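You operate a simulated robot arm through the tools that you are given. There is no shell and no other tool.

The job below is to be done with a simulated robot arm. You get a single attempt, and the scene is never put back.

## Task
Draw the reel's lead out and plug it into the purple socket.
Fine: socket strip off while plugging, on again after; set the hold slider to FREE for drawing, back to HOLD after. Where these are worked on the way, their far stop is far enough and under half their travel is too little: green switch of the socket strip.
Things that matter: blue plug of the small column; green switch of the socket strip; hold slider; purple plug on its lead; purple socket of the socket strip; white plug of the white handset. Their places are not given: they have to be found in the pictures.

It is judged by the outcome, as a careful person would: the job done as asked, and still so three seconds after it is handed in. It fails if anything else is knocked over, pushed out of place, dropped, spilled or broken.

## Robot
A 7-joint arm with a two-finger parallel gripper, fixed in place. Base frame: the origin is at the foot of the arm, x ahead of it, y to its left, z up; the work surface is at about z = 0. Units: m, rad, N and s.
With the tool pointing down near the work surface it reaches from about 0.26 to 0.68 m from the base axis. Its first joint turns from -2.897 to 2.897 rad. Payload 2.5 kg.
The tool frame sits at the grasp point between the pads (the TCP): z along the fingers, y along the line on which they close. The tips reach 0.03 m beyond it. Largest opening 0.094 m; finger width 0.028, thickness 0.01; the body of the gripper, 0.05 by 0.096 m, starts 0.055 m behind the TCP.
Orientation is that of the tool frame in the base frame, as a unit quaternion [x, y, z, w]. With the fingers straight down and closing along the base's y, the tool's x points along the base's -x, its y along +y and its z along -z.

## Interface
- The arm moves only by the tool nudge_tool. Its argument "commands" is a list of rows, each a list of 7 numbers: the shift along the tool's x, y, z in m, then the turn, a rotation vector about the tool's x, y, z in degrees, then the opening in per cent of the stroke, from 0 (shut) to 100 (fully open). In form: [[dx, dy, dz, wx, wy, wz, grip], ...]. A call has 1 to 20 rows; each row is the pose to reach, as a shift and turn from the pose commanded when the call began, along the tool's axes at that moment. Each row takes 0.2 s and may step no farther than 0.05 m and 0.15 rad from the row before; otherwise, or with a gripper value out of range, the whole call is refused. Where a pose cannot be reached the arm comes as near as it can. A force on the tool above 60 N (or 10 N above the force at the start of the call, whichever is more), or a blocked arm, ends the call early, and 0.2 s more pass. The fingers move at their own pace (about 0.072 m/s each) and stop on an object; they squeeze with about 33 N. The grip force told is the motor's: it shows also when the fingers shut on nothing. Time passes only in rows, and 0.2 s behind the last, so rows that repeat a pose let the fingers close. It gives the time, the measured TCP pose, the force on the tool (base axes), the opening and the grip force at its end, in the units of the frame above (readings bear some noise), with the torque about the TCP (base axes, N m) and any sound that the robot's microphone picked up.
- Cameras (640 x 400 px; columns grow to the right, rows downward): "scene" is fixed at [0.2185, 0.4983, 0.5808]; the picture's right is [-0.86, -0.51, 0.00], its down [-0.22, 0.37, -0.90] and it looks along [0.46, -0.78, -0.43] (base axes); focal length 341 px, centre (320, 200). "wrist" rides on the gripper at [0.076, 0.014, -0.102] in the tool frame; the picture's right is [-0.18, 0.98, 0.00], its down [-0.75, -0.14, -0.64] and it looks along [-0.63, -0.12, 0.77] (tool axes); focal length 243 px, centre (320, 200).
- camera(camera): a new picture of that camera. The clock stands still meanwhile.
- pixel_to_xyz(camera, pixels): for up to 12 pixels [column, row] of the newest picture of that camera ("zoom" is the newest enlarged one), the place [x, y, z] in the base frame of the surface seen there, good to about 0.002 m. The clock stands still meanwhile.
- enlarge(camera, box): a new picture of the part [left, top, right, bottom] of that camera's present view, enlarged. The clock stands still meanwhile.
- job_done(): hands the job in; it is judged then, once.

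Unless the task says otherwise, let go and move clear before handing in.

The tools are called after "Emit:" as a command line: name --pt "numbers of a row" for each row, then --argument value for the rest, lists and objects as JSON in quotes. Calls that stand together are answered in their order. nudge_tool: Moves the arm, as the interface text tells. Its arguments: {"type":"object","properties":{"commands":{"type":"array","items":{"type":"array","items":{"type":"number"}}}},"required":["commands"]} The other tools are called the same way: camera (camera) takes a picture; pixel_to_xyz (camera, pixels) gives the place of the surface under pixels of a picture; enlarge (camera, box) takes an enlarged picture of a part of a camera's view; job_done () hands the job in.

At the start:

```text
t: 0.0
ee_pos: [0.4557, -0.0273, 0.3736]
orientation: [0.0, 1.0, 0.0, 0.0]
wrist_force: [0.2, 0.7, -0.4]
wrist_torque: [0.0, 0.0, -0.01]
gripper_width: 0.0939
gripper_force: 0.2
```

scene: 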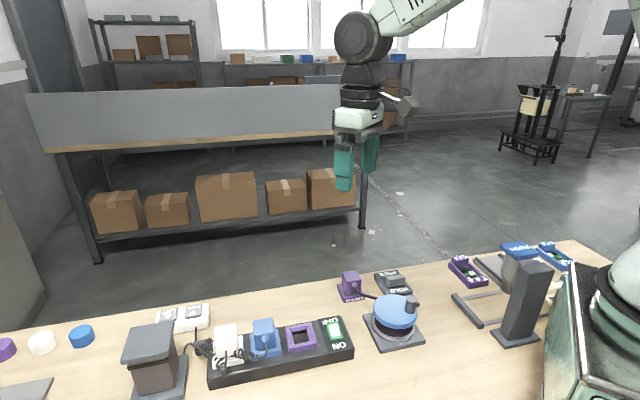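
wrist: 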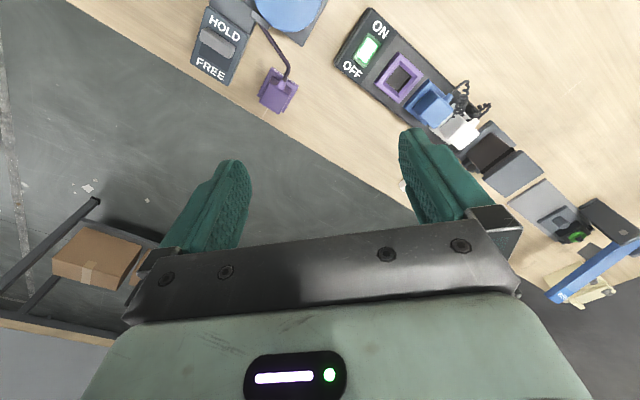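

The scene shows the strip (about 210-350, 320-385), the reel (395,320), the purple plug (350,287) and the hold slider (393,283). I'll enlarge these to see details.

Emit:
enlarge --camera "scene" --box '[320, 240, 480, 360]'

Emit:
enlarge --camera "scene" --box '[180, 290, 360, 400]'

Emit:
enlarge --camera "wrist" --box '[160, 0, 400, 140]'

Emit:
enlarge --camera "wrist" --box '[320, 0, 560, 180]'

Emit:
pixel_to_xyz --camera "wrist" --pixels '[[278, 90], [290, 100], [265, 90], [283, 75], [217, 42], [224, 28], [210, 68], [367, 50], [377, 28], [352, 70], [398, 77], [431, 103]]'

Emit:
pixel_to_xyz --camera "scene" --pixels '[[350, 280], [350, 295], [342, 285], [358, 282], [393, 283], [388, 276], [398, 290], [302, 338], [334, 331], [266, 330], [396, 310], [411, 302]]'

```text
3.33 times, centred on (400, 300) of scene
```

zoom: 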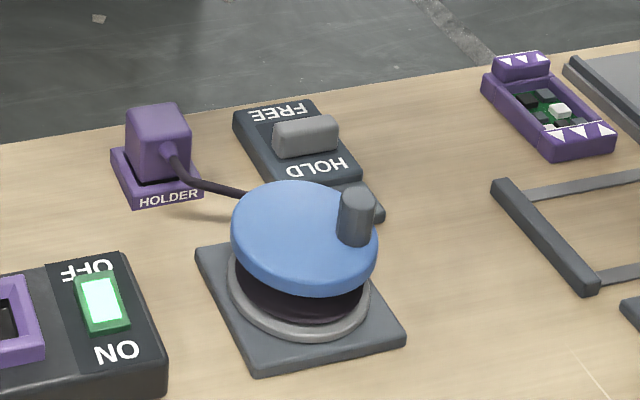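

```text
3.56 times, centred on (270, 345) of scene
```

zoom: 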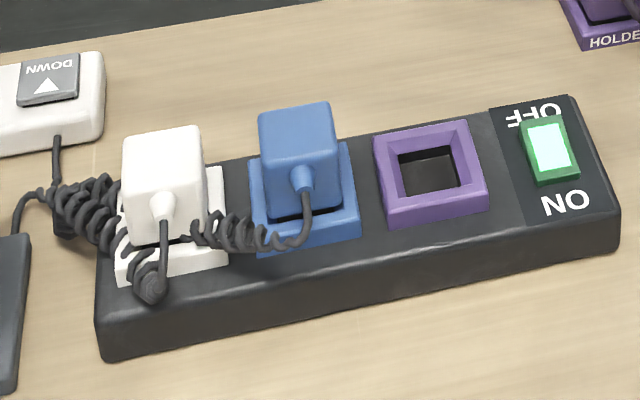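

```text
2.67 times, centred on (280, 70) of wrist
```

zoom: 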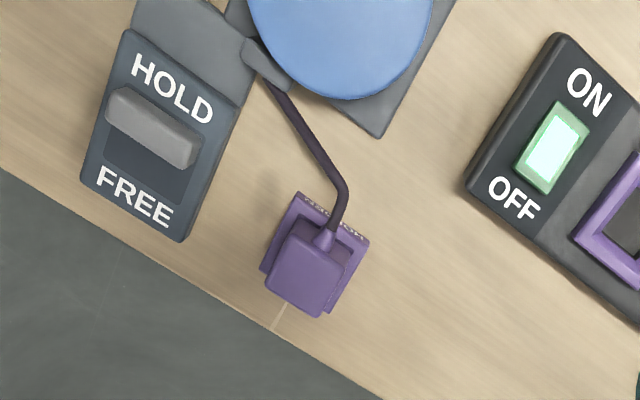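

```text
2.22 times, centred on (440, 90) of wrist
```

zoom: 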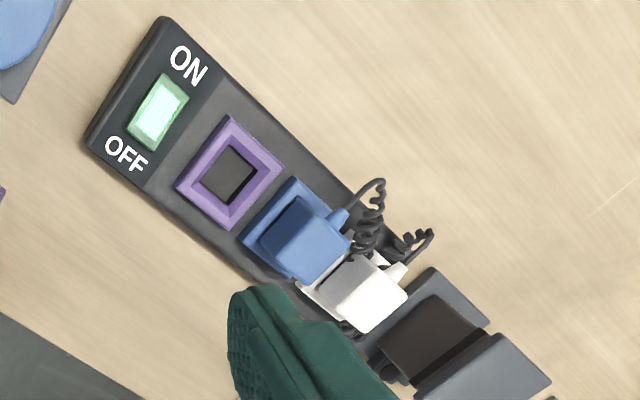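

```text
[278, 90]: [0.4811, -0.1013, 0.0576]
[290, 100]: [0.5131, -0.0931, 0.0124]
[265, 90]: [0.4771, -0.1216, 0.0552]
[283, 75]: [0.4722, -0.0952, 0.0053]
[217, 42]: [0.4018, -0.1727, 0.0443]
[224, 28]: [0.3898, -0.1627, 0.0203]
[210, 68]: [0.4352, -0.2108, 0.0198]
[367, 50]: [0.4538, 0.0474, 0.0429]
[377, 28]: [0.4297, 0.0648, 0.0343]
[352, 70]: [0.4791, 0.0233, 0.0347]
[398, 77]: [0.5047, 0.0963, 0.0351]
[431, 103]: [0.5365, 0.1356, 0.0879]
```

```text
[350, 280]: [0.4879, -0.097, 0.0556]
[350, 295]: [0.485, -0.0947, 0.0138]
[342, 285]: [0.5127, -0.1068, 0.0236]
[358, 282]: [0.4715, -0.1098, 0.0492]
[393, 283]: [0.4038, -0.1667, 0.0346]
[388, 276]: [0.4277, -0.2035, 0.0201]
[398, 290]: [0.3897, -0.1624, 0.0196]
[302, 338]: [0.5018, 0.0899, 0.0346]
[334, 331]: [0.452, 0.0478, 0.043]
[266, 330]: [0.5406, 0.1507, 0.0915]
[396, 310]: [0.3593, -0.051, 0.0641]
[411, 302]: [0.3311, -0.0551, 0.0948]
```

The wrist view shows the slider near HOLD and the green switch between ON and OFF, with the purple plug standing in its holder. I'll measure points on the zoomed pictures, the reel end first.

Emit:
enlarge --camera "wrist" --box '[180, 0, 300, 120]'

```text
3.33 times, centred on (240, 60) of wrist
```

zoom: 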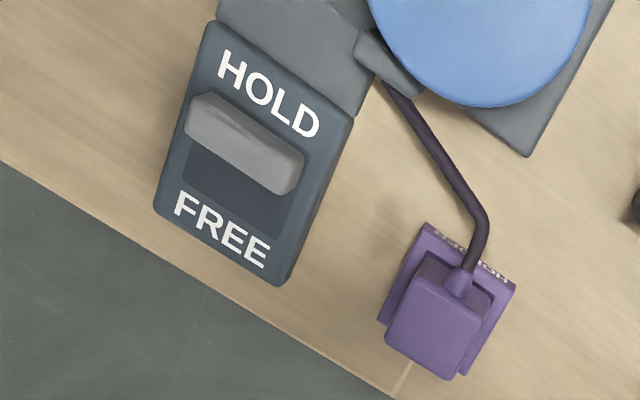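

Emit:
pixel_to_xyz --camera "zoom" --pixels '[[212, 98], [300, 158], [190, 128], [280, 190], [235, 135], [192, 160], [183, 185], [275, 235], [400, 280], [485, 310], [390, 340], [450, 375]]'

Emit:
pixel_to_xyz --camera "zoom" --pixels '[[423, 280], [480, 312], [392, 335], [455, 372], [428, 228], [512, 288], [465, 280], [478, 230], [440, 175], [395, 95], [210, 30], [350, 120]]'

```text
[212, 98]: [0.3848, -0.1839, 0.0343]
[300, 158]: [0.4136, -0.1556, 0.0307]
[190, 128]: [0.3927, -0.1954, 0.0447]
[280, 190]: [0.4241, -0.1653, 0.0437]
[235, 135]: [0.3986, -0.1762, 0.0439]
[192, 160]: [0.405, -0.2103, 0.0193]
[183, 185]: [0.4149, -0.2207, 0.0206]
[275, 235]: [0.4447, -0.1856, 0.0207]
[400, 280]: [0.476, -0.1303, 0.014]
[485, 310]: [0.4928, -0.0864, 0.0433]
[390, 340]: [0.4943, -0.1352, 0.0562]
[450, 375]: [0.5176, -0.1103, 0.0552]
```

```text
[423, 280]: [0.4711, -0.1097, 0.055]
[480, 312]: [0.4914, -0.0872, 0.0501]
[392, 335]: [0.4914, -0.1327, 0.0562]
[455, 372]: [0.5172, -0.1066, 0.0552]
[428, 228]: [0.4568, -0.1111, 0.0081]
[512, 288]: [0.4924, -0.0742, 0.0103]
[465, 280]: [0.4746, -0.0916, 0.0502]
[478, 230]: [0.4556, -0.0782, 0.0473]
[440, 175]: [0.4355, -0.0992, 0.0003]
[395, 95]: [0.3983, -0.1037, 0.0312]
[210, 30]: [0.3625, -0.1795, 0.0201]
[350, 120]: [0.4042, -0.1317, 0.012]
```

Slider knob, plug and holder are measured: everything on that end stands turned about 45°. Now I'll do the same for the strip end.

Emit:
enlarge --camera "wrist" --box '[330, 0, 450, 120]'

```text
3.33 times, centred on (390, 60) of wrist
```

zoom: 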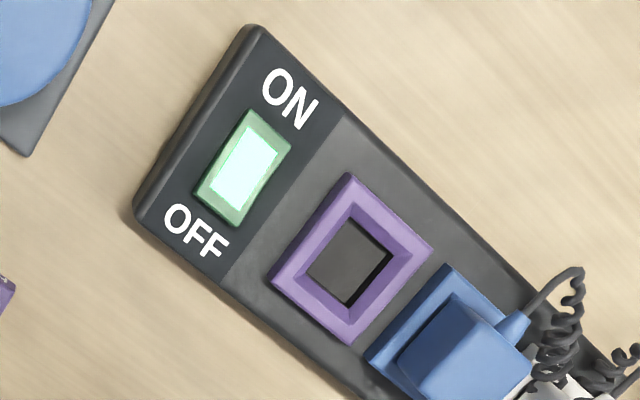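

Emit:
pixel_to_xyz --camera "zoom" --pixels '[[250, 113], [290, 148], [198, 190], [238, 222], [262, 130], [225, 195], [350, 176], [430, 245], [275, 278], [350, 340], [348, 265], [350, 300]]'

Emit:
pixel_to_xyz --camera "zoom" --pixels '[[260, 30], [140, 210], [352, 208], [385, 240], [308, 270], [345, 300], [445, 268], [370, 360], [455, 300], [530, 365], [400, 365], [460, 398]]'

Emit:
enlarge --camera "scene" --box '[240, 300, 360, 380]'

```text
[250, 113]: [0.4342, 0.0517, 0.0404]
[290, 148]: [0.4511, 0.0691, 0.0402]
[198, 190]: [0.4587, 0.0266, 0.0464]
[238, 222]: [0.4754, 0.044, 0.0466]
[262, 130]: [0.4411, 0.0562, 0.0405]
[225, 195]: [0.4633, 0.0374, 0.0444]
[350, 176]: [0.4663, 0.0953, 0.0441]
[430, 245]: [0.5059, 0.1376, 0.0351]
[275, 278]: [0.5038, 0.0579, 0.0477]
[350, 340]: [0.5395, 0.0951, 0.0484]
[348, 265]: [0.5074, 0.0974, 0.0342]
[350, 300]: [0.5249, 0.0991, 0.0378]
```

```text
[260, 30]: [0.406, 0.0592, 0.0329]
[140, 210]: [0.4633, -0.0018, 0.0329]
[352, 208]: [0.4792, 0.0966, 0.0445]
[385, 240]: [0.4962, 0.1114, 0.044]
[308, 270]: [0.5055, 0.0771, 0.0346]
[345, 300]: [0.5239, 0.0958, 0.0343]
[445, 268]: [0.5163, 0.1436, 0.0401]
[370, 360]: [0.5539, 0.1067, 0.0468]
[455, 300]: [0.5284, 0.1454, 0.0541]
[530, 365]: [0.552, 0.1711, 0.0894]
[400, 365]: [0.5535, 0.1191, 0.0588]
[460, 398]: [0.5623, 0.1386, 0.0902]
```

```text
5.00 times, centred on (300, 340) of scene
```

zoom: 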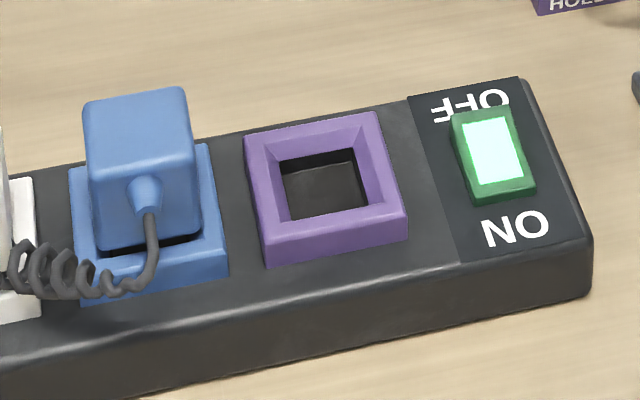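

The rocker's ON end is down (z 0.040) and its OFF end is up (0.0466). The slider knob must go about 25 mm along (+x,-y). I'll turn the tool 45°, shut the fingers and hover beside the knob on its HOLD side.

Emit:
nudge_tool --pt "0.0092 -0.0158 0.028 0 0 5.625 0" --pt "0.0185 -0.0317 0.0559 0 0 11.25 0" --pt "0.0277 -0.0475 0.0839 0 0 16.875 0" --pt "0.037 -0.0634 0.1118 0 0 22.5 0" --pt "0.0462 -0.0792 0.1398 0 0 28.125 0" --pt "0.0554 -0.095 0.1677 0 0 33.75 0" --pt "0.0647 -0.1109 0.1957 0 0 39.375 0" --pt "0.0739 -0.1267 0.2236 0 0 45 0" --pt "0.0739 -0.1267 0.2236 0 0 45 0"

Emit:
camera --camera "wrist"

Emit:
camera --camera "scene"

```text
t: 2.0
ee_pos: [0.3807, -0.1545, 0.1499]
orientation: [0.384, 0.923, 0.0, 0.0]
wrist_force: [-0.6, -0.2, -1.0]
wrist_torque: [-0.02, -0.01, -0.02]
gripper_width: 0.0001
gripper_force: 33.0
```

```text
taken
```

wrist: 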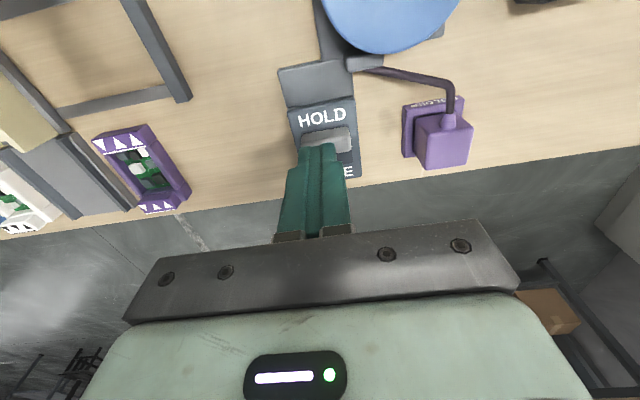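

```text
taken
```

scene: 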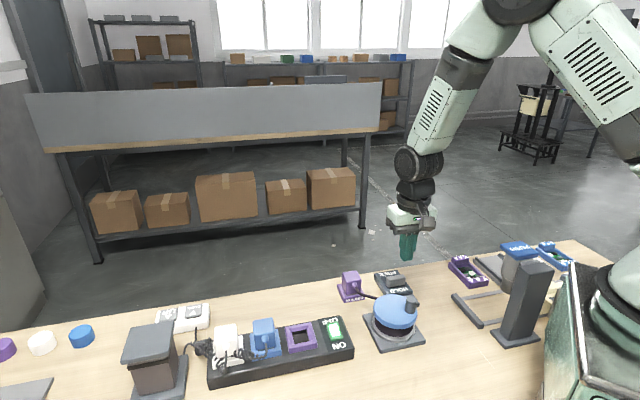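

From here the knob (325,138) sits just beyond the shut fingers. I'll measure the knob and plug again from this nearer view.

Emit:
enlarge --camera "wrist" --box '[260, 50, 400, 190]'

Emit:
pixel_to_xyz --camera "wrist" --pixels '[[303, 133], [347, 127], [304, 142], [350, 142], [326, 130], [360, 176], [354, 155], [356, 168], [414, 113], [472, 128], [427, 168], [466, 163]]'

```text
2.86 times, centred on (330, 120) of wrist
```

zoom: 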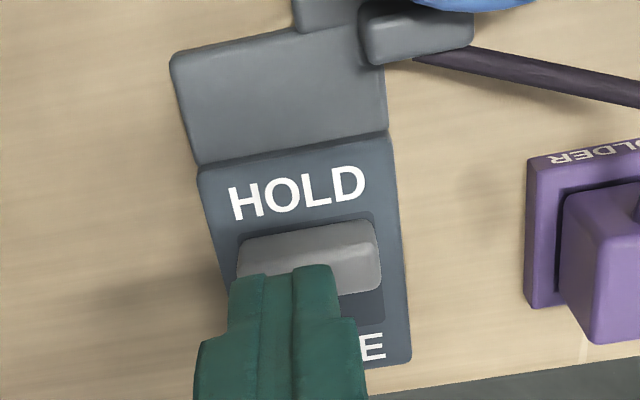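

```text
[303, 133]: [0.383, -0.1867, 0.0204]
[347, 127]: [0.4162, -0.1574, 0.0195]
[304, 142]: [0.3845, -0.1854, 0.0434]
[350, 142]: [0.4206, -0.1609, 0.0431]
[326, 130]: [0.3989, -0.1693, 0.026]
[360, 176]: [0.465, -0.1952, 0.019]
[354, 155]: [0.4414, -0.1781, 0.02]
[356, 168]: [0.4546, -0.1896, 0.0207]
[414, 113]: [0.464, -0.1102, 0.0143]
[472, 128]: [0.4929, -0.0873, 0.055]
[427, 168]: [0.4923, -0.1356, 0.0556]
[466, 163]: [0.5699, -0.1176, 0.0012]
```

Emit:
pixel_to_xyz --camera "zoom" --pixels '[[200, 175], [384, 140], [408, 355], [240, 237], [370, 217], [378, 322], [245, 260], [375, 235], [378, 280], [530, 165], [528, 300], [232, 190]]'

```text
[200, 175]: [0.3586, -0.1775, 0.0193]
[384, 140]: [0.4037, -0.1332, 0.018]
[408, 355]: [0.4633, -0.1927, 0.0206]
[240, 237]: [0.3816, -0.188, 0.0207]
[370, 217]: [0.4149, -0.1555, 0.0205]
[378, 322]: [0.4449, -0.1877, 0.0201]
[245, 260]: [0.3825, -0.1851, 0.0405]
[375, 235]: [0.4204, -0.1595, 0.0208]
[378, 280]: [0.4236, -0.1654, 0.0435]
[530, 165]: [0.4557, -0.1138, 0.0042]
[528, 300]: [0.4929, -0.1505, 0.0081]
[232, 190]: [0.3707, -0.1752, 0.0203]
```

The slot runs from s≈0.403 to 0.447 along the 45° line, and the fingers stand 1 cm before the knob. I'll lower to z 0.055 and push the knob along tool -x towards FREE in small steps.

Emit:
nudge_tool --pt "0 0 0.04 0 0 0 0" --pt "0 0 0.075 0 0 0 0" --pt "0 0 0.095 0 0 0 0" --pt "-0.006 0 0.095 0 0 0 0" --pt "-0.012 0 0.095 0 0 0 0" --pt "-0.018 0 0.095 0 0 0 0" --pt "-0.023 0 0.095 0 0 0 0" --pt "-0.028 0 0.095 0 0 0 0" --pt "-0.032 0 0.095 0 0 0 0" --pt "-0.036 0 0.095 0 0 0 0"

Emit:
camera --camera "wrist"

```text
t: 4.2
ee_pos: [0.407, -0.1794, 0.0551]
orientation: [0.383, 0.924, 0.0, 0.001]
wrist_force: [0.3, 1.0, 0.1]
wrist_torque: [0.01, 0.02, 0.0]
gripper_width: 0.0
gripper_force: 32.6
```

```text
taken
```

wrist: 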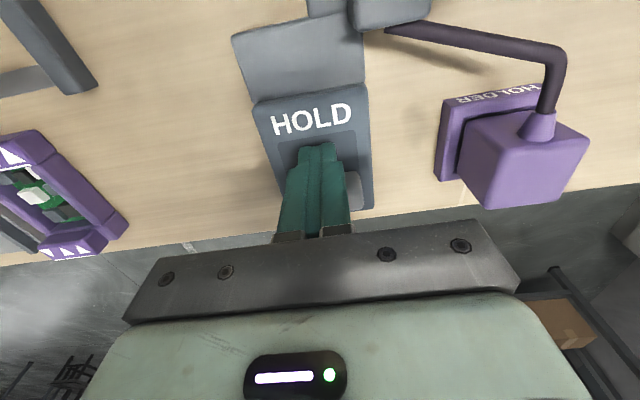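

The knob has moved ahead of the fingers (its end shows at 353,190) and there is hardly any force. I'll push on a few millimetres until it reaches the stop.

Emit:
nudge_tool --pt "-0.002 0 0 0 0 0 0" --pt "-0.004 0 0 0 0 0 0" --pt "-0.005 0 0 0 0 0 0"

Emit:
camera --camera "scene"

Emit:
enlarge --camera "scene" --box '[320, 250, 440, 330]'

```text
t: 5.0
ee_pos: [0.4082, -0.1804, 0.0531]
orientation: [0.382, 0.924, 0.001, -0.006]
wrist_force: [-26.7, 22.4, 12.6]
wrist_torque: [0.16, 0.06, -0.09]
gripper_width: 0.0
gripper_force: 32.9
```

```text
taken
```

scene: 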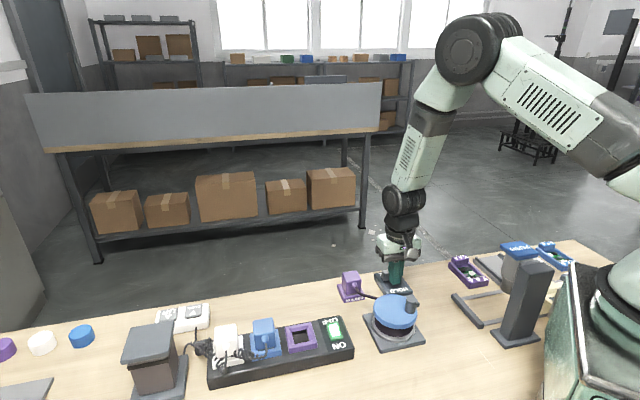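

```text
5.00 times, centred on (380, 290) of scene
```

zoom: 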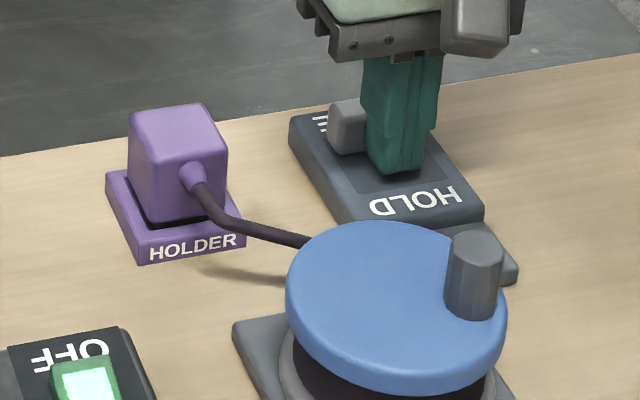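

The slider is against its FREE stop (about 35 N read). I'll back off, lift and go over to hover above the OFF end of the green rocker.

Emit:
nudge_tool --pt "0.012 0 0 0 0 0 0" --pt "0.012 0 -0.045 0 0 0 0" --pt "0.012 0 -0.095 0 0 0 0" --pt "0.0312 0.0388 -0.095 0 0 0 0" --pt "0.0504 0.0776 -0.095 0 0 0 0" --pt "0.0696 0.1164 -0.095 0 0 0 0" --pt "0.0888 0.1552 -0.095 0 0 0 0" --pt "0.1078 0.194 -0.095 0 0 0 0" --pt "0.1078 0.194 -0.06 0 0 0 0" --pt "0.1078 0.194 -0.06 0 0 0 0"

Emit:
camera --camera "wrist"

Emit:
enlarge --camera "scene" --box '[280, 240, 440, 360]'

```text
t: 7.2
ee_pos: [0.4716, 0.031, 0.1157]
orientation: [0.383, 0.924, 0.0, 0.0]
wrist_force: [0.0, -0.8, -0.7]
wrist_torque: [0.02, 0.02, 0.0]
gripper_width: 0.0
gripper_force: 33.3
```

```text
taken
```

wrist: 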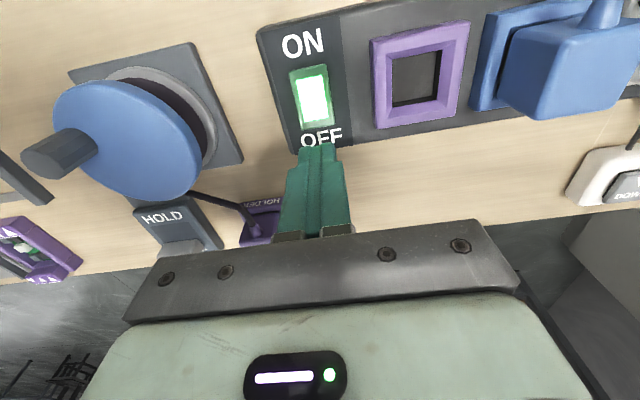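

```text
3.33 times, centred on (360, 300) of scene
```

zoom: 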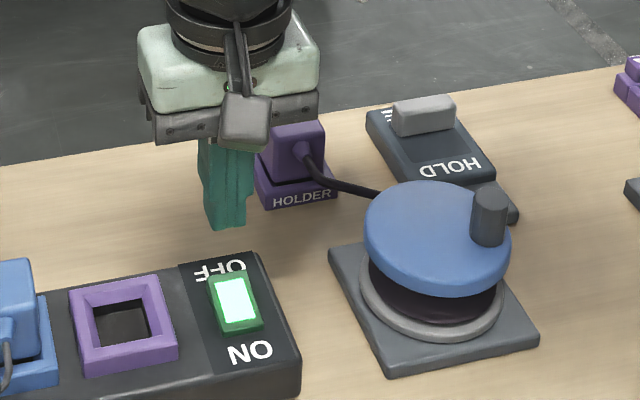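

The slider is at FREE. From this view I'll measure the rocker and the purple socket more exactly.

Emit:
enlarge --camera "wrist" --box '[270, 0, 510, 150]'

```text
2.67 times, centred on (390, 75) of wrist
```

zoom: 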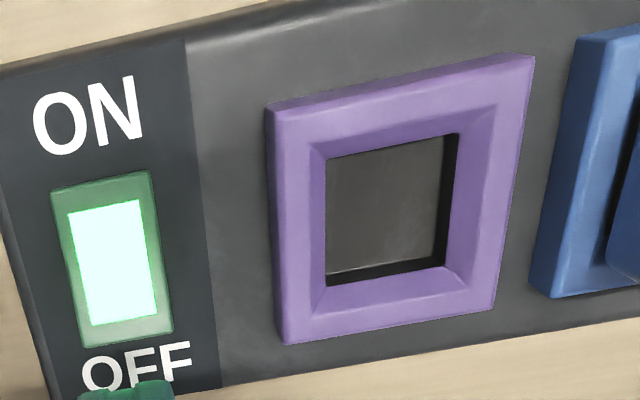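

Emit:
pixel_to_xyz --camera "zoom" --pixels '[[55, 192], [150, 174], [80, 340], [170, 328], [126, 334], [269, 110], [532, 58], [284, 340], [493, 302], [385, 200], [313, 150], [495, 106]]'

Emit:
pixel_to_xyz --camera "zoom" --pixels '[[326, 158], [458, 133], [326, 285], [445, 266], [316, 308], [467, 284], [272, 200], [515, 180], [400, 88], [390, 318], [570, 150], [560, 285]]'

```text
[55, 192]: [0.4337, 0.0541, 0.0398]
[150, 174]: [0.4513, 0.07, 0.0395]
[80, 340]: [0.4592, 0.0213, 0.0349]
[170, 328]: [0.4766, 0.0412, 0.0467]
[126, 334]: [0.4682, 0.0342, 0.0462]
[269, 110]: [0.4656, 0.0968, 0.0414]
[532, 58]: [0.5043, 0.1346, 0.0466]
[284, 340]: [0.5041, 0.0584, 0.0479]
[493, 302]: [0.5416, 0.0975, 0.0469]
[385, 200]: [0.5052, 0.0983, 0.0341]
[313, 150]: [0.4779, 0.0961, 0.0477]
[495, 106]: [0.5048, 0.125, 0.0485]
```

```text
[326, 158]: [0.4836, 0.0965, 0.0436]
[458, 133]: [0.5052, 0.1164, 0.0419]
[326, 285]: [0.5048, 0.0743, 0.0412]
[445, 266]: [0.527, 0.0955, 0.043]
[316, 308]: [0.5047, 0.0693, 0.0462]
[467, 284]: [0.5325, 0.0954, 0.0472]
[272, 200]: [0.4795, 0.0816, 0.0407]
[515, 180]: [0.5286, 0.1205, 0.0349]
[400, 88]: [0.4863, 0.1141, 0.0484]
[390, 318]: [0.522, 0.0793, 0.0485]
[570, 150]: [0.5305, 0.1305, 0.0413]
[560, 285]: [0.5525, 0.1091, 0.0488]
```

The OFF end of the rocker is at (0.468,0.034,0.046), almost under the fingertips, and the purple hole is centred at about (0.505,0.096), square at 45°. I'll press the OFF end down in small steps.

Emit:
nudge_tool --pt "-0.002 0 0.02 0 0 0 0" --pt "-0.002 0 0.034 0 0 0 0" --pt "-0.002 0 0.038 0 0 0 0" --pt "-0.002 0 0.04 0 0 0 0" --pt "-0.002 0 0.042 0 0 0 0" --pt "-0.002 0 0.044 0 0 0 0" --pt "-0.002 0 0.046 0 0 0 0"

Emit:
enlarge --camera "scene" --box '[280, 280, 400, 360]'

```text
t: 8.8
ee_pos: [0.4736, 0.0299, 0.071]
orientation: [0.383, 0.924, 0.001, 0.002]
wrist_force: [-14.3, -2.4, 55.6]
wrist_torque: [0.48, 1.0, 0.17]
gripper_width: 0.0
gripper_force: 33.7
heard: click
```

```text
5.00 times, centred on (340, 320) of scene
```

zoom: 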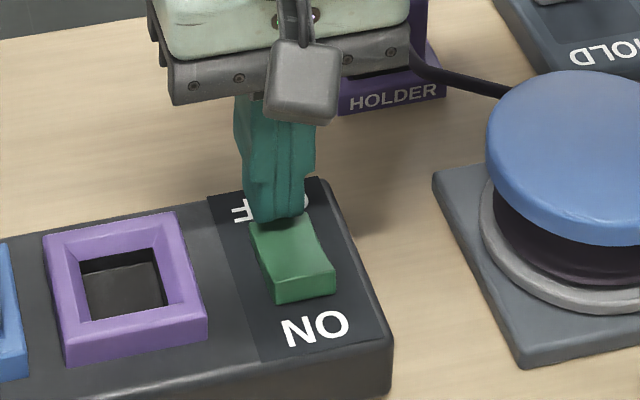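

It clicked and the light is out, so the strip is OFF. I'll lift and hover over the purple plug with the fingers open.

Emit:
nudge_tool --pt "0 0 -0.04 0 0 0 0" --pt "0 0 -0.08 0 0 0 0" --pt "-0.028 -0.021 -0.08 0 0 0 30" --pt "-0.0558 -0.042 -0.08 0 0 0 50" --pt "-0.0836 -0.063 -0.08 0 0 0 75" --pt "-0.1115 -0.084 -0.08 0 0 0 75" --pt "-0.1115 -0.084 -0.05 0 0 0 75" --pt "-0.1115 -0.084 -0.05 0 0 0 75"

Emit:
camera --camera "wrist"

Emit:
enlarge --camera "scene" --box '[280, 240, 440, 360]'

```text
t: 10.6
ee_pos: [0.4931, -0.1092, 0.1181]
orientation: [0.382, 0.924, 0.0, 0.001]
wrist_force: [-0.5, 1.5, 0.0]
wrist_torque: [-0.02, 0.02, 0.01]
gripper_width: 0.0706
gripper_force: 0.0
```

```text
taken
```

wrist: 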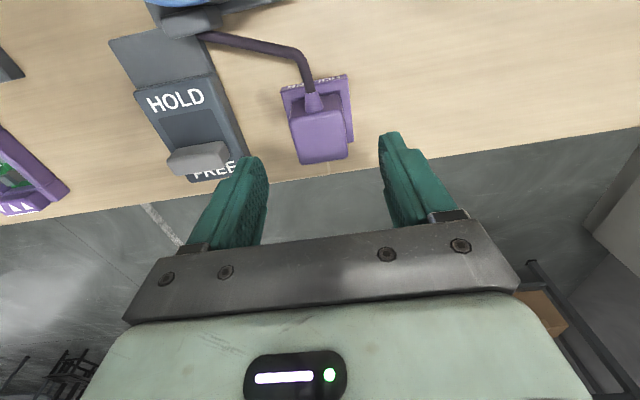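

```text
3.33 times, centred on (360, 300) of scene
```

zoom: 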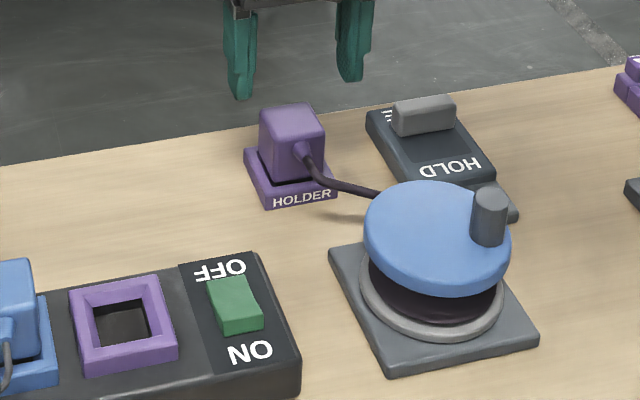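

The plug is between the fingers in view (318,135). I'll zoom in and measure its corners and the holder.

Emit:
enlarge --camera "wrist" --box '[250, 50, 400, 180]'

```text
3.08 times, centred on (325, 115) of wrist
```

zoom: 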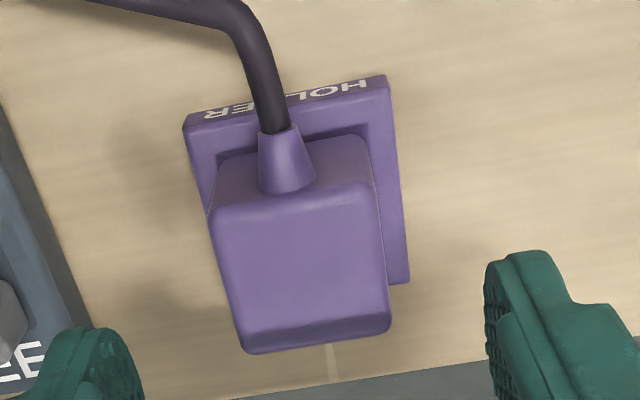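

Emit:
pixel_to_xyz --camera "zoom" --pixels '[[216, 212], [376, 188], [243, 335], [382, 315], [300, 265], [188, 122], [386, 80], [408, 280], [212, 260], [380, 250], [222, 175], [365, 145]]'

Emit:
pixel_to_xyz --camera "zoom" --pixels '[[195, 150], [392, 150], [400, 230], [250, 350], [385, 330], [290, 180], [270, 145], [305, 145], [287, 130], [245, 60], [205, 190], [395, 270]]'

```text
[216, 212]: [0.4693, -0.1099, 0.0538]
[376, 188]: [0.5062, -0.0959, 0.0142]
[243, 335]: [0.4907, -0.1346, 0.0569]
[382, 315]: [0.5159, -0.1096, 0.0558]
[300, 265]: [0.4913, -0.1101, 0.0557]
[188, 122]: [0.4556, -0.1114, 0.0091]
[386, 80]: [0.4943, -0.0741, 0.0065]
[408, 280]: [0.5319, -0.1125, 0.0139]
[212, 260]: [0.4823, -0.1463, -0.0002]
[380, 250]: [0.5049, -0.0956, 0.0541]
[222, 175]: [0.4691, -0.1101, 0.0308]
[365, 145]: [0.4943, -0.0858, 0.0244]
```

```text
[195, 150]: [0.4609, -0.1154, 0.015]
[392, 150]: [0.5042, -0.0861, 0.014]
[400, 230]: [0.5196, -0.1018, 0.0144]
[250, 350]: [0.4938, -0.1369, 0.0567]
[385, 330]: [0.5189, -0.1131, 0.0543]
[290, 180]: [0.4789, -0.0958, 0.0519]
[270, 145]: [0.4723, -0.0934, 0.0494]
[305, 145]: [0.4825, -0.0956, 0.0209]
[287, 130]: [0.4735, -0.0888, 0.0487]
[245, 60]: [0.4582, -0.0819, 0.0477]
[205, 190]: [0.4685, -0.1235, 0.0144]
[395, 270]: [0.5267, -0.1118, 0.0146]
```

The plug is about 36 mm square and centred at (0.494,-0.112), with its top at 0.056 and the holder rim at 0.0145. I'll lower astride it to TCP z 0.050 and close.

Emit:
nudge_tool --pt "-0.0025 -0.0005 0.03 0 0 0 75" --pt "-0.0025 -0.0005 0.055 0 0 0 75" --pt "-0.0025 -0.0005 0.069 0 0 0 75" --pt "-0.0025 -0.0005 0.069 0 0 0 40" --pt "-0.0025 -0.0005 0.069 0 0 0 20" --pt "-0.0025 -0.0005 0.069 0 0 0 10" --pt "-0.0025 -0.0005 0.069 0 0 0 0" --pt "-0.0025 -0.0005 0.069 0 0 0 0"

Emit:
camera --camera "wrist"

Emit:
enlarge --camera "scene" --box '[280, 240, 440, 360]'

```text
t: 12.4
ee_pos: [0.4957, -0.1113, 0.0501]
orientation: [0.383, 0.924, 0.0, 0.0]
wrist_force: [1.0, 0.1, 0.0]
wrist_torque: [-0.01, 0.03, -0.01]
gripper_width: 0.0433
gripper_force: 32.8
```

```text
taken
```

wrist: 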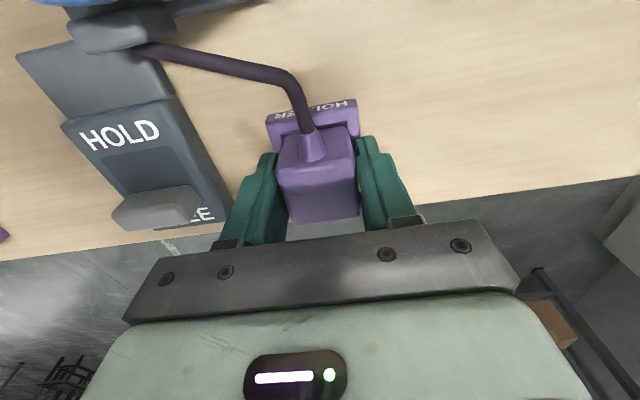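

```text
3.33 times, centred on (360, 300) of scene
```

zoom: 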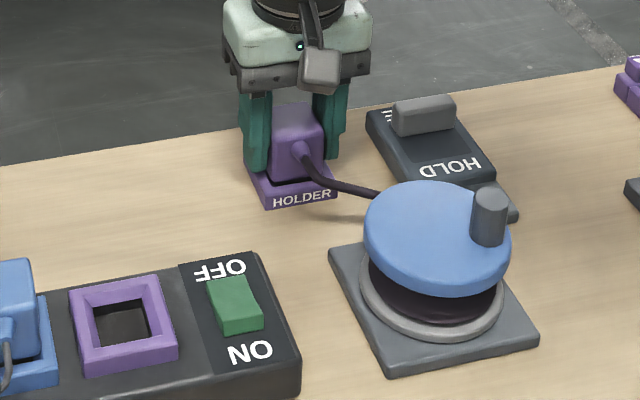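

The fingers stopped at 43 mm with full grip force. I'll look closely before lifting.

Emit:
enlarge --camera "wrist" --box '[230, 80, 410, 240]'

Emit:
enlarge --camera "scene" --box '[330, 250, 380, 300]'

```text
2.50 times, centred on (320, 160) of wrist
```

zoom: 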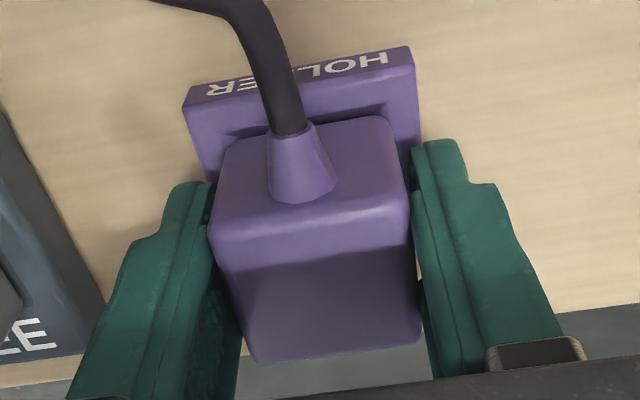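

```text
8.00 times, centred on (355, 275) of scene
```

zoom: 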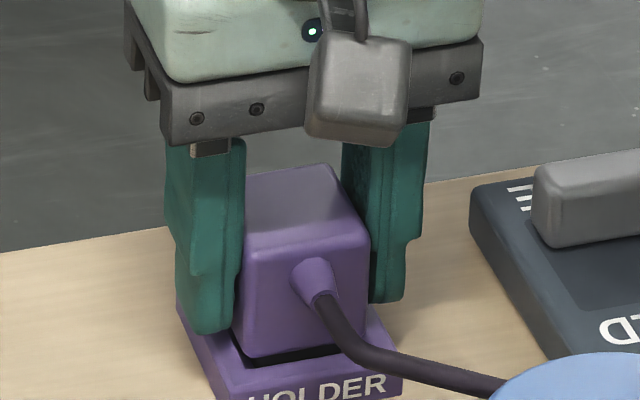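

The grip is square on both flat faces. I'll lift the plug straight out slowly and watch the force.

Emit:
nudge_tool --pt "0 0 -0.005 0 0 0 0" --pt "0 0 -0.01 0 0 0 0" --pt "0 0 -0.015 0 0 0 0" --pt "0 0 -0.02 0 0 0 0" --pt "0 0 -0.03 0 0 0 0" --pt "0 0 -0.04 0 0 0 0"

Emit:
camera --camera "wrist"

Emit:
enlarge --camera "scene" --box '[280, 220, 440, 340]'

```text
t: 13.8
ee_pos: [0.4942, -0.1095, 0.0894]
orientation: [0.383, 0.924, 0.001, 0.0]
wrist_force: [-0.3, -0.3, -0.7]
wrist_torque: [0.01, -0.02, -0.02]
gripper_width: 0.0436
gripper_force: 33.1
```

```text
taken
```

wrist: 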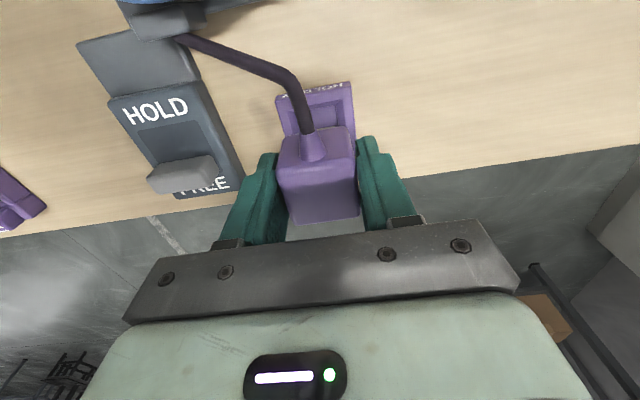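

```text
3.33 times, centred on (360, 280) of scene
```

zoom: 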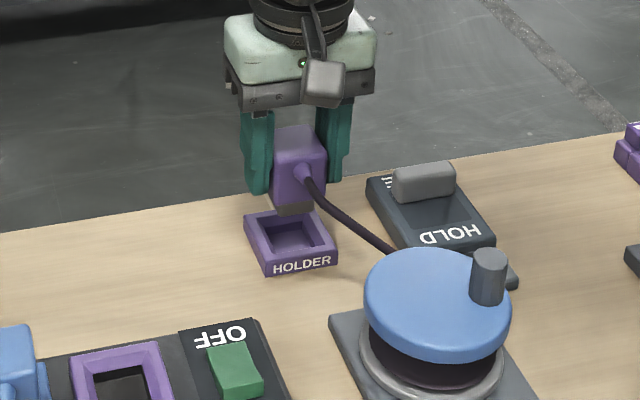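

The plug came out cleanly and its grey tongue shows below the body. I'll raise a bit more and carry it slowly to above the purple socket, drawing the lead.

Emit:
nudge_tool --pt "0 0 -0.02 0 0 0 0" --pt "0 0 -0.04 0 0 0 0" --pt "0.0154 0.0172 -0.045 0 0 0 0" --pt "0.0309 0.0344 -0.045 0 0 0 0" --pt "0.0463 0.0515 -0.045 0 0 0 0" --pt "0.0618 0.0687 -0.045 0 0 0 0" --pt "0.0772 0.0859 -0.045 0 0 0 0" --pt "0.0927 0.1031 -0.045 0 0 0 0" --pt "0.1081 0.1202 -0.045 0 0 0 0" --pt "0.1236 0.1374 -0.045 0 0 0 0" --pt "0.139 0.1546 -0.045 0 0 0 0" --pt "0.139 0.1546 -0.045 0 0 0 0"

Emit:
camera --camera "wrist"

Emit:
camera --camera "scene"

Emit:
enlarge --camera "scene" --box '[240, 240, 420, 375]'

```text
t: 16.4
ee_pos: [0.5049, 0.0973, 0.1345]
orientation: [0.382, 0.924, 0.0, -0.001]
wrist_force: [0.7, 0.0, -0.3]
wrist_torque: [-0.04, 0.02, 0.02]
gripper_width: 0.0434
gripper_force: 32.8
```

```text
taken
```

wrist: 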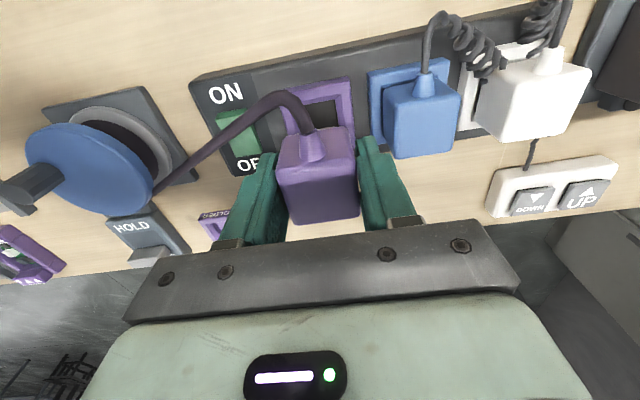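

```text
taken
```

scene: 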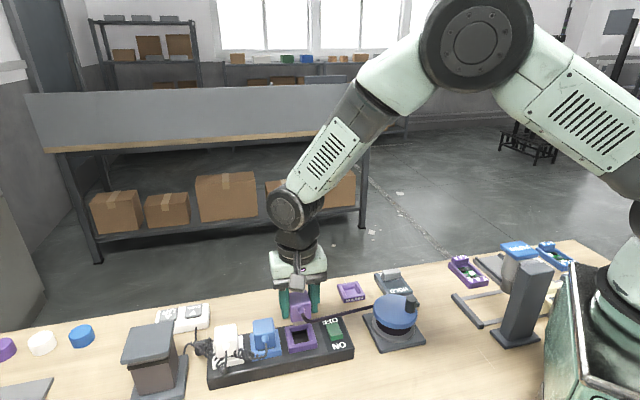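

```text
2.96 times, centred on (330, 308) of scene
```

zoom: 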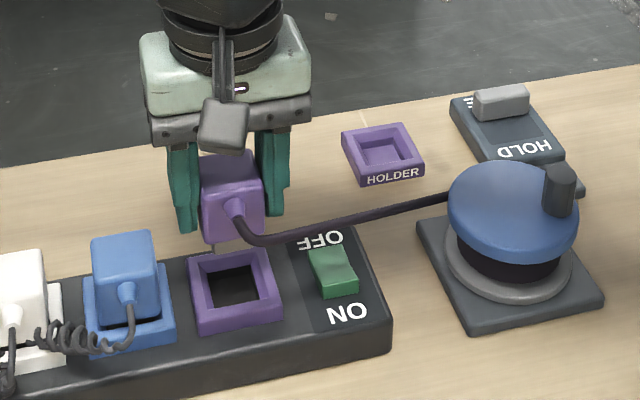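

The plug hangs above the socket and the lead paid out with no noticeable pull. I'll measure the plug in the wrist picture to check how well it lines up with the socket.

Emit:
enlarge --camera "wrist" --box '[230, 70, 410, 240]'

```text
2.35 times, centred on (320, 155) of wrist
```

zoom: 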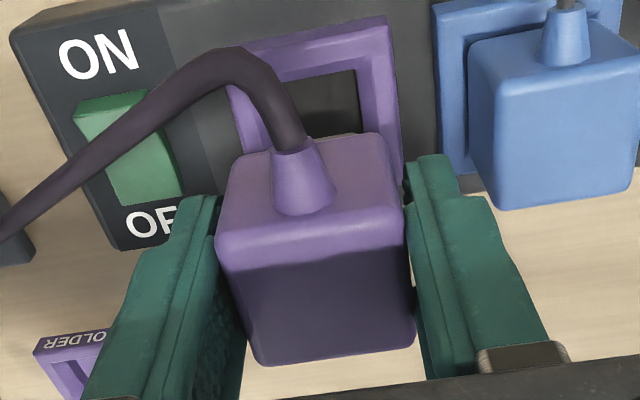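

Emit:
pixel_to_xyz --camera "zoom" --pixels '[[225, 245], [398, 220], [258, 355], [408, 335], [228, 185], [385, 160], [320, 280], [400, 290], [222, 235], [262, 362], [400, 345], [325, 350]]'

Emit:
pixel_to_xyz --camera "zoom" --pixels '[[240, 50], [385, 20], [400, 175], [300, 50], [355, 75], [478, 70], [490, 195], [625, 185], [600, 60], [558, 60], [440, 10], [445, 165]]'

```text
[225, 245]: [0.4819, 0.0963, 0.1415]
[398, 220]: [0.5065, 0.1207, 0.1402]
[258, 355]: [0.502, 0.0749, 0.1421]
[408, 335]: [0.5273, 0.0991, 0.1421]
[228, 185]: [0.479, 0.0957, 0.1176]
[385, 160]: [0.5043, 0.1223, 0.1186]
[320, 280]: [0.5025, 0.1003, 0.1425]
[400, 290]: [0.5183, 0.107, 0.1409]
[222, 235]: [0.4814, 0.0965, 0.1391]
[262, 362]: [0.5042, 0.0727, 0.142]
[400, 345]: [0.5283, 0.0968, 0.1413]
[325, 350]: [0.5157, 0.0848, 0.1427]
```

```text
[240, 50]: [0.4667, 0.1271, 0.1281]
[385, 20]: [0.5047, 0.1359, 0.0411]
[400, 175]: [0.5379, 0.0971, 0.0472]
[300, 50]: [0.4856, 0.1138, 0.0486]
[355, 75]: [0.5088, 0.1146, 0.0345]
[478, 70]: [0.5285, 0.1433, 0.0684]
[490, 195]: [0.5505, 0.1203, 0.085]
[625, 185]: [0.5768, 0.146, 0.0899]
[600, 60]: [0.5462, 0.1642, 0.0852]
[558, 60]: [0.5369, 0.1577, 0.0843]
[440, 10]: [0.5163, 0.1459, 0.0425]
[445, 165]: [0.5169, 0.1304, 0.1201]
```

The plug centre (0.504,0.097) agrees with the socket centre within about 1 mm, and full seating should be at TCP z≈0.084. I'll lower until the tongue is just inside the funnel and check.

Emit:
nudge_tool --pt "0 0 0.012 0 0 0 0" --pt "0 0 0.024 0 0 0 0" --pt "0 0 0.03 0 0 0 0" --pt "0 0 0.034 0 0 0 0" --pt "0 0 0.036 0 0 0 0" --pt "0 0 0.038 0 0 0 0" --pt "0 0 0.04 0 0 0 0"

Emit:
enlarge --camera "scene" --box '[250, 270, 370, 360]'

Emit:
enlarge --camera "wrist" --box '[200, 50, 420, 240]'

```text
t: 18.0
ee_pos: [0.5046, 0.0969, 0.0941]
orientation: [0.383, 0.924, 0.0, 0.0]
wrist_force: [0.2, -0.2, -0.8]
wrist_torque: [0.03, -0.01, 0.0]
gripper_width: 0.0436
gripper_force: 33.4
```

```text
4.44 times, centred on (310, 315) of scene
```

zoom: 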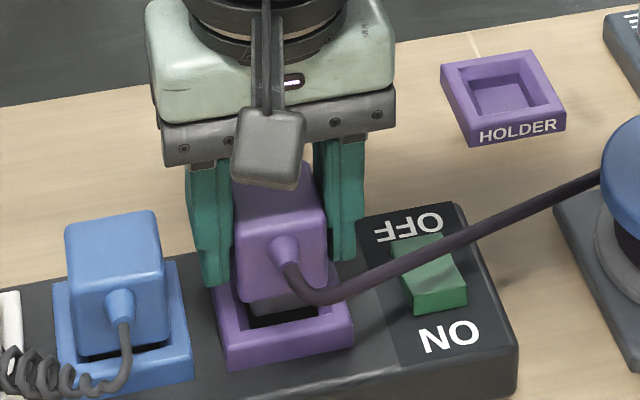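

```text
2.11 times, centred on (310, 145) of wrist
```

zoom: 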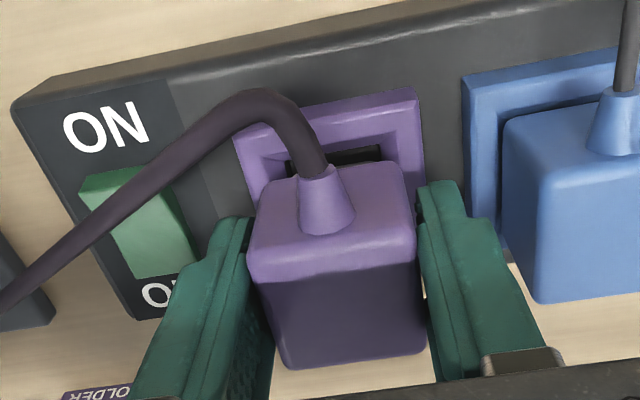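

The tongue is entering the funnel with no side force. I'll push on in millimetre-scale steps until it seats.

Emit:
nudge_tool --pt "0 0 0.002 0 0 0 0" --pt "0 0 0.004 0 0 0 0" --pt "0 0 0.006 0 0 0 0" --pt "0 0 0.008 0 0 0 0" --pt "0 0 0.01 0 0 0 0" --pt "0 0 0.0115 0 0 0 0" --pt "0 0 0.013 0 0 0 0"

Emit:
enlarge --camera "scene" --box '[250, 270, 370, 360]'

Emit:
enlarge --camera "wrist" --box '[200, 50, 420, 240]'

```text
t: 19.6
ee_pos: [0.5045, 0.0956, 0.0839]
orientation: [0.383, 0.924, 0.0, 0.001]
wrist_force: [-7.2, -2.0, 22.8]
wrist_torque: [0.01, 0.18, 0.04]
gripper_width: 0.0436
gripper_force: 32.8
```

```text
4.44 times, centred on (310, 315) of scene
```

zoom: 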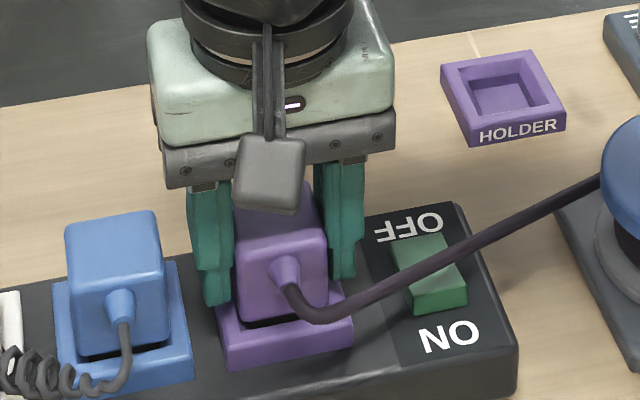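

```text
2.11 times, centred on (310, 145) of wrist
```

zoom: 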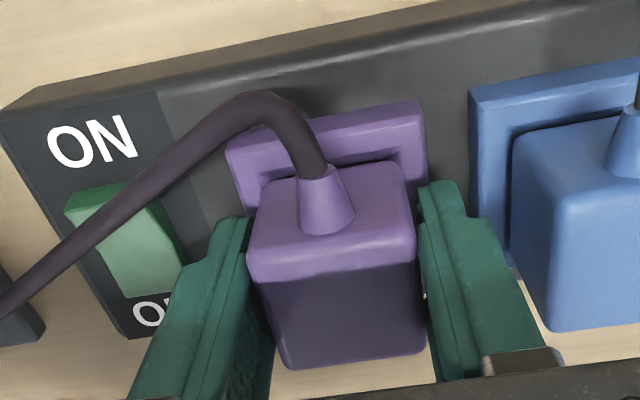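

It stopped at z 0.0839 with about 23 N upward, just where seating was expected. I'll measure the top against the blue plug's top before letting go.

Emit:
pixel_to_xyz --camera "zoom" --pixels '[[330, 320], [300, 300], [380, 300], [290, 340], [570, 250], [600, 200], [560, 300], [580, 170], [230, 150], [415, 110], [350, 125], [200, 190]]'

Emit:
enlarge --camera "scene" --box '[260, 300, 330, 350]'

```text
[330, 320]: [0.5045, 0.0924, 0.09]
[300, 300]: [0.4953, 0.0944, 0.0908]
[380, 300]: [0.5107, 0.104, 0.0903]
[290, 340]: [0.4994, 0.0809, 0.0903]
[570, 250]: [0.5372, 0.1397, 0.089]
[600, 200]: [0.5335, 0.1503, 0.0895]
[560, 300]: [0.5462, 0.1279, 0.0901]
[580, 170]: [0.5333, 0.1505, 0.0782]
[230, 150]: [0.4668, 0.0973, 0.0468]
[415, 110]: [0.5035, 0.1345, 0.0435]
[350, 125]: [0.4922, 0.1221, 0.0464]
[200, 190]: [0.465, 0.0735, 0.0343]
```

```text
8.00 times, centred on (295, 325) of scene
```

zoom: 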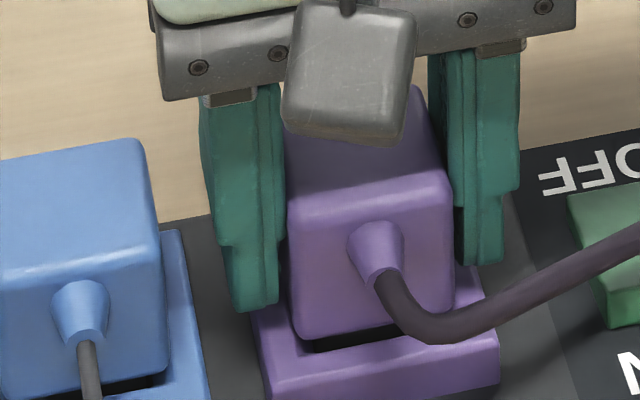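

The purple top is at 0.0903 and the blue one at 0.0900, so it is seated. I'll give it a last slight press, ease off, open the fingers only a little (blue plug is close by) and lift clear.

Emit:
nudge_tool --pt "0 0 0.001 0 0 0 0" --pt "0 0 0.001 0 0 0 0" --pt "0 0 -0.001 0 0 0 0" --pt "0 0 -0.001 0 0 0 50" --pt "0 0 -0.001 0 0 0 60" --pt "0 0 -0.001 0 0 0 60" --pt "0 0 -0.015 0 0 0 60" --pt "0 0 -0.035 0 0 0 60" --pt "0 0 -0.07 0 0 0 60" --pt "0 0 -0.07 0 0 0 60"

Emit:
camera --camera "wrist"

Emit:
enlarge --camera "scene" --box '[230, 250, 430, 380]'

```text
t: 21.8
ee_pos: [0.5049, 0.0963, 0.1522]
orientation: [0.383, 0.924, 0.0, 0.0]
wrist_force: [-1.0, -0.6, -0.2]
wrist_torque: [-0.03, -0.02, -0.01]
gripper_width: 0.0564
gripper_force: 0.1
```

```text
taken
```

wrist: 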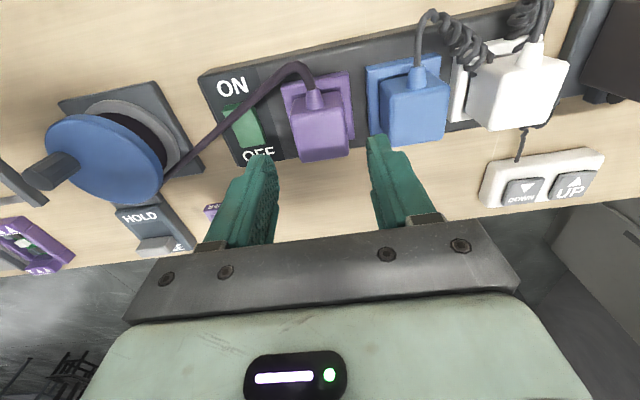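

```text
3.08 times, centred on (330, 315) of scene
```

zoom: 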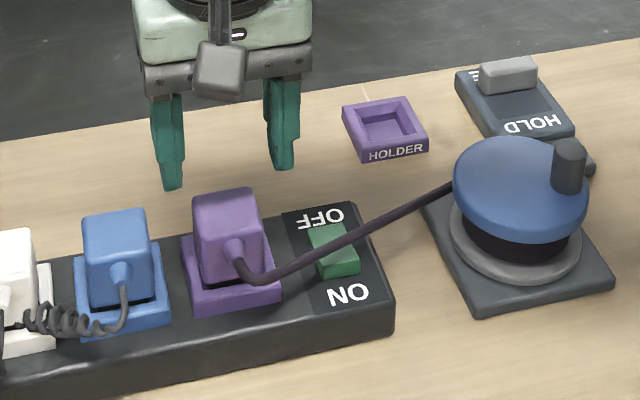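

The plug stays seated after letting go. The lead now runs across the rocker, so I'll measure the lead and the raised ON end before pressing.

Emit:
enlarge --camera "wrist" --box '[180, 50, 360, 200]'

```text
2.67 times, centred on (270, 125) of wrist
```

zoom: 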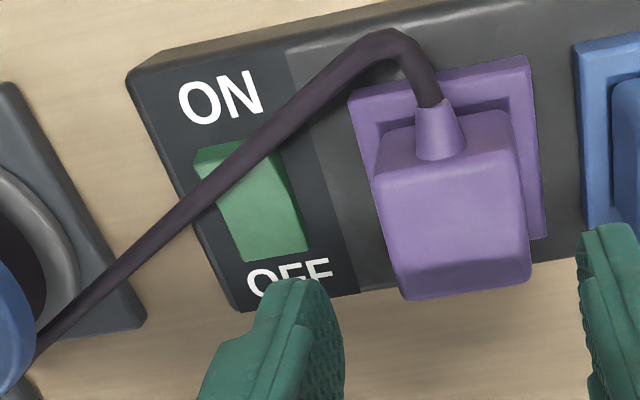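

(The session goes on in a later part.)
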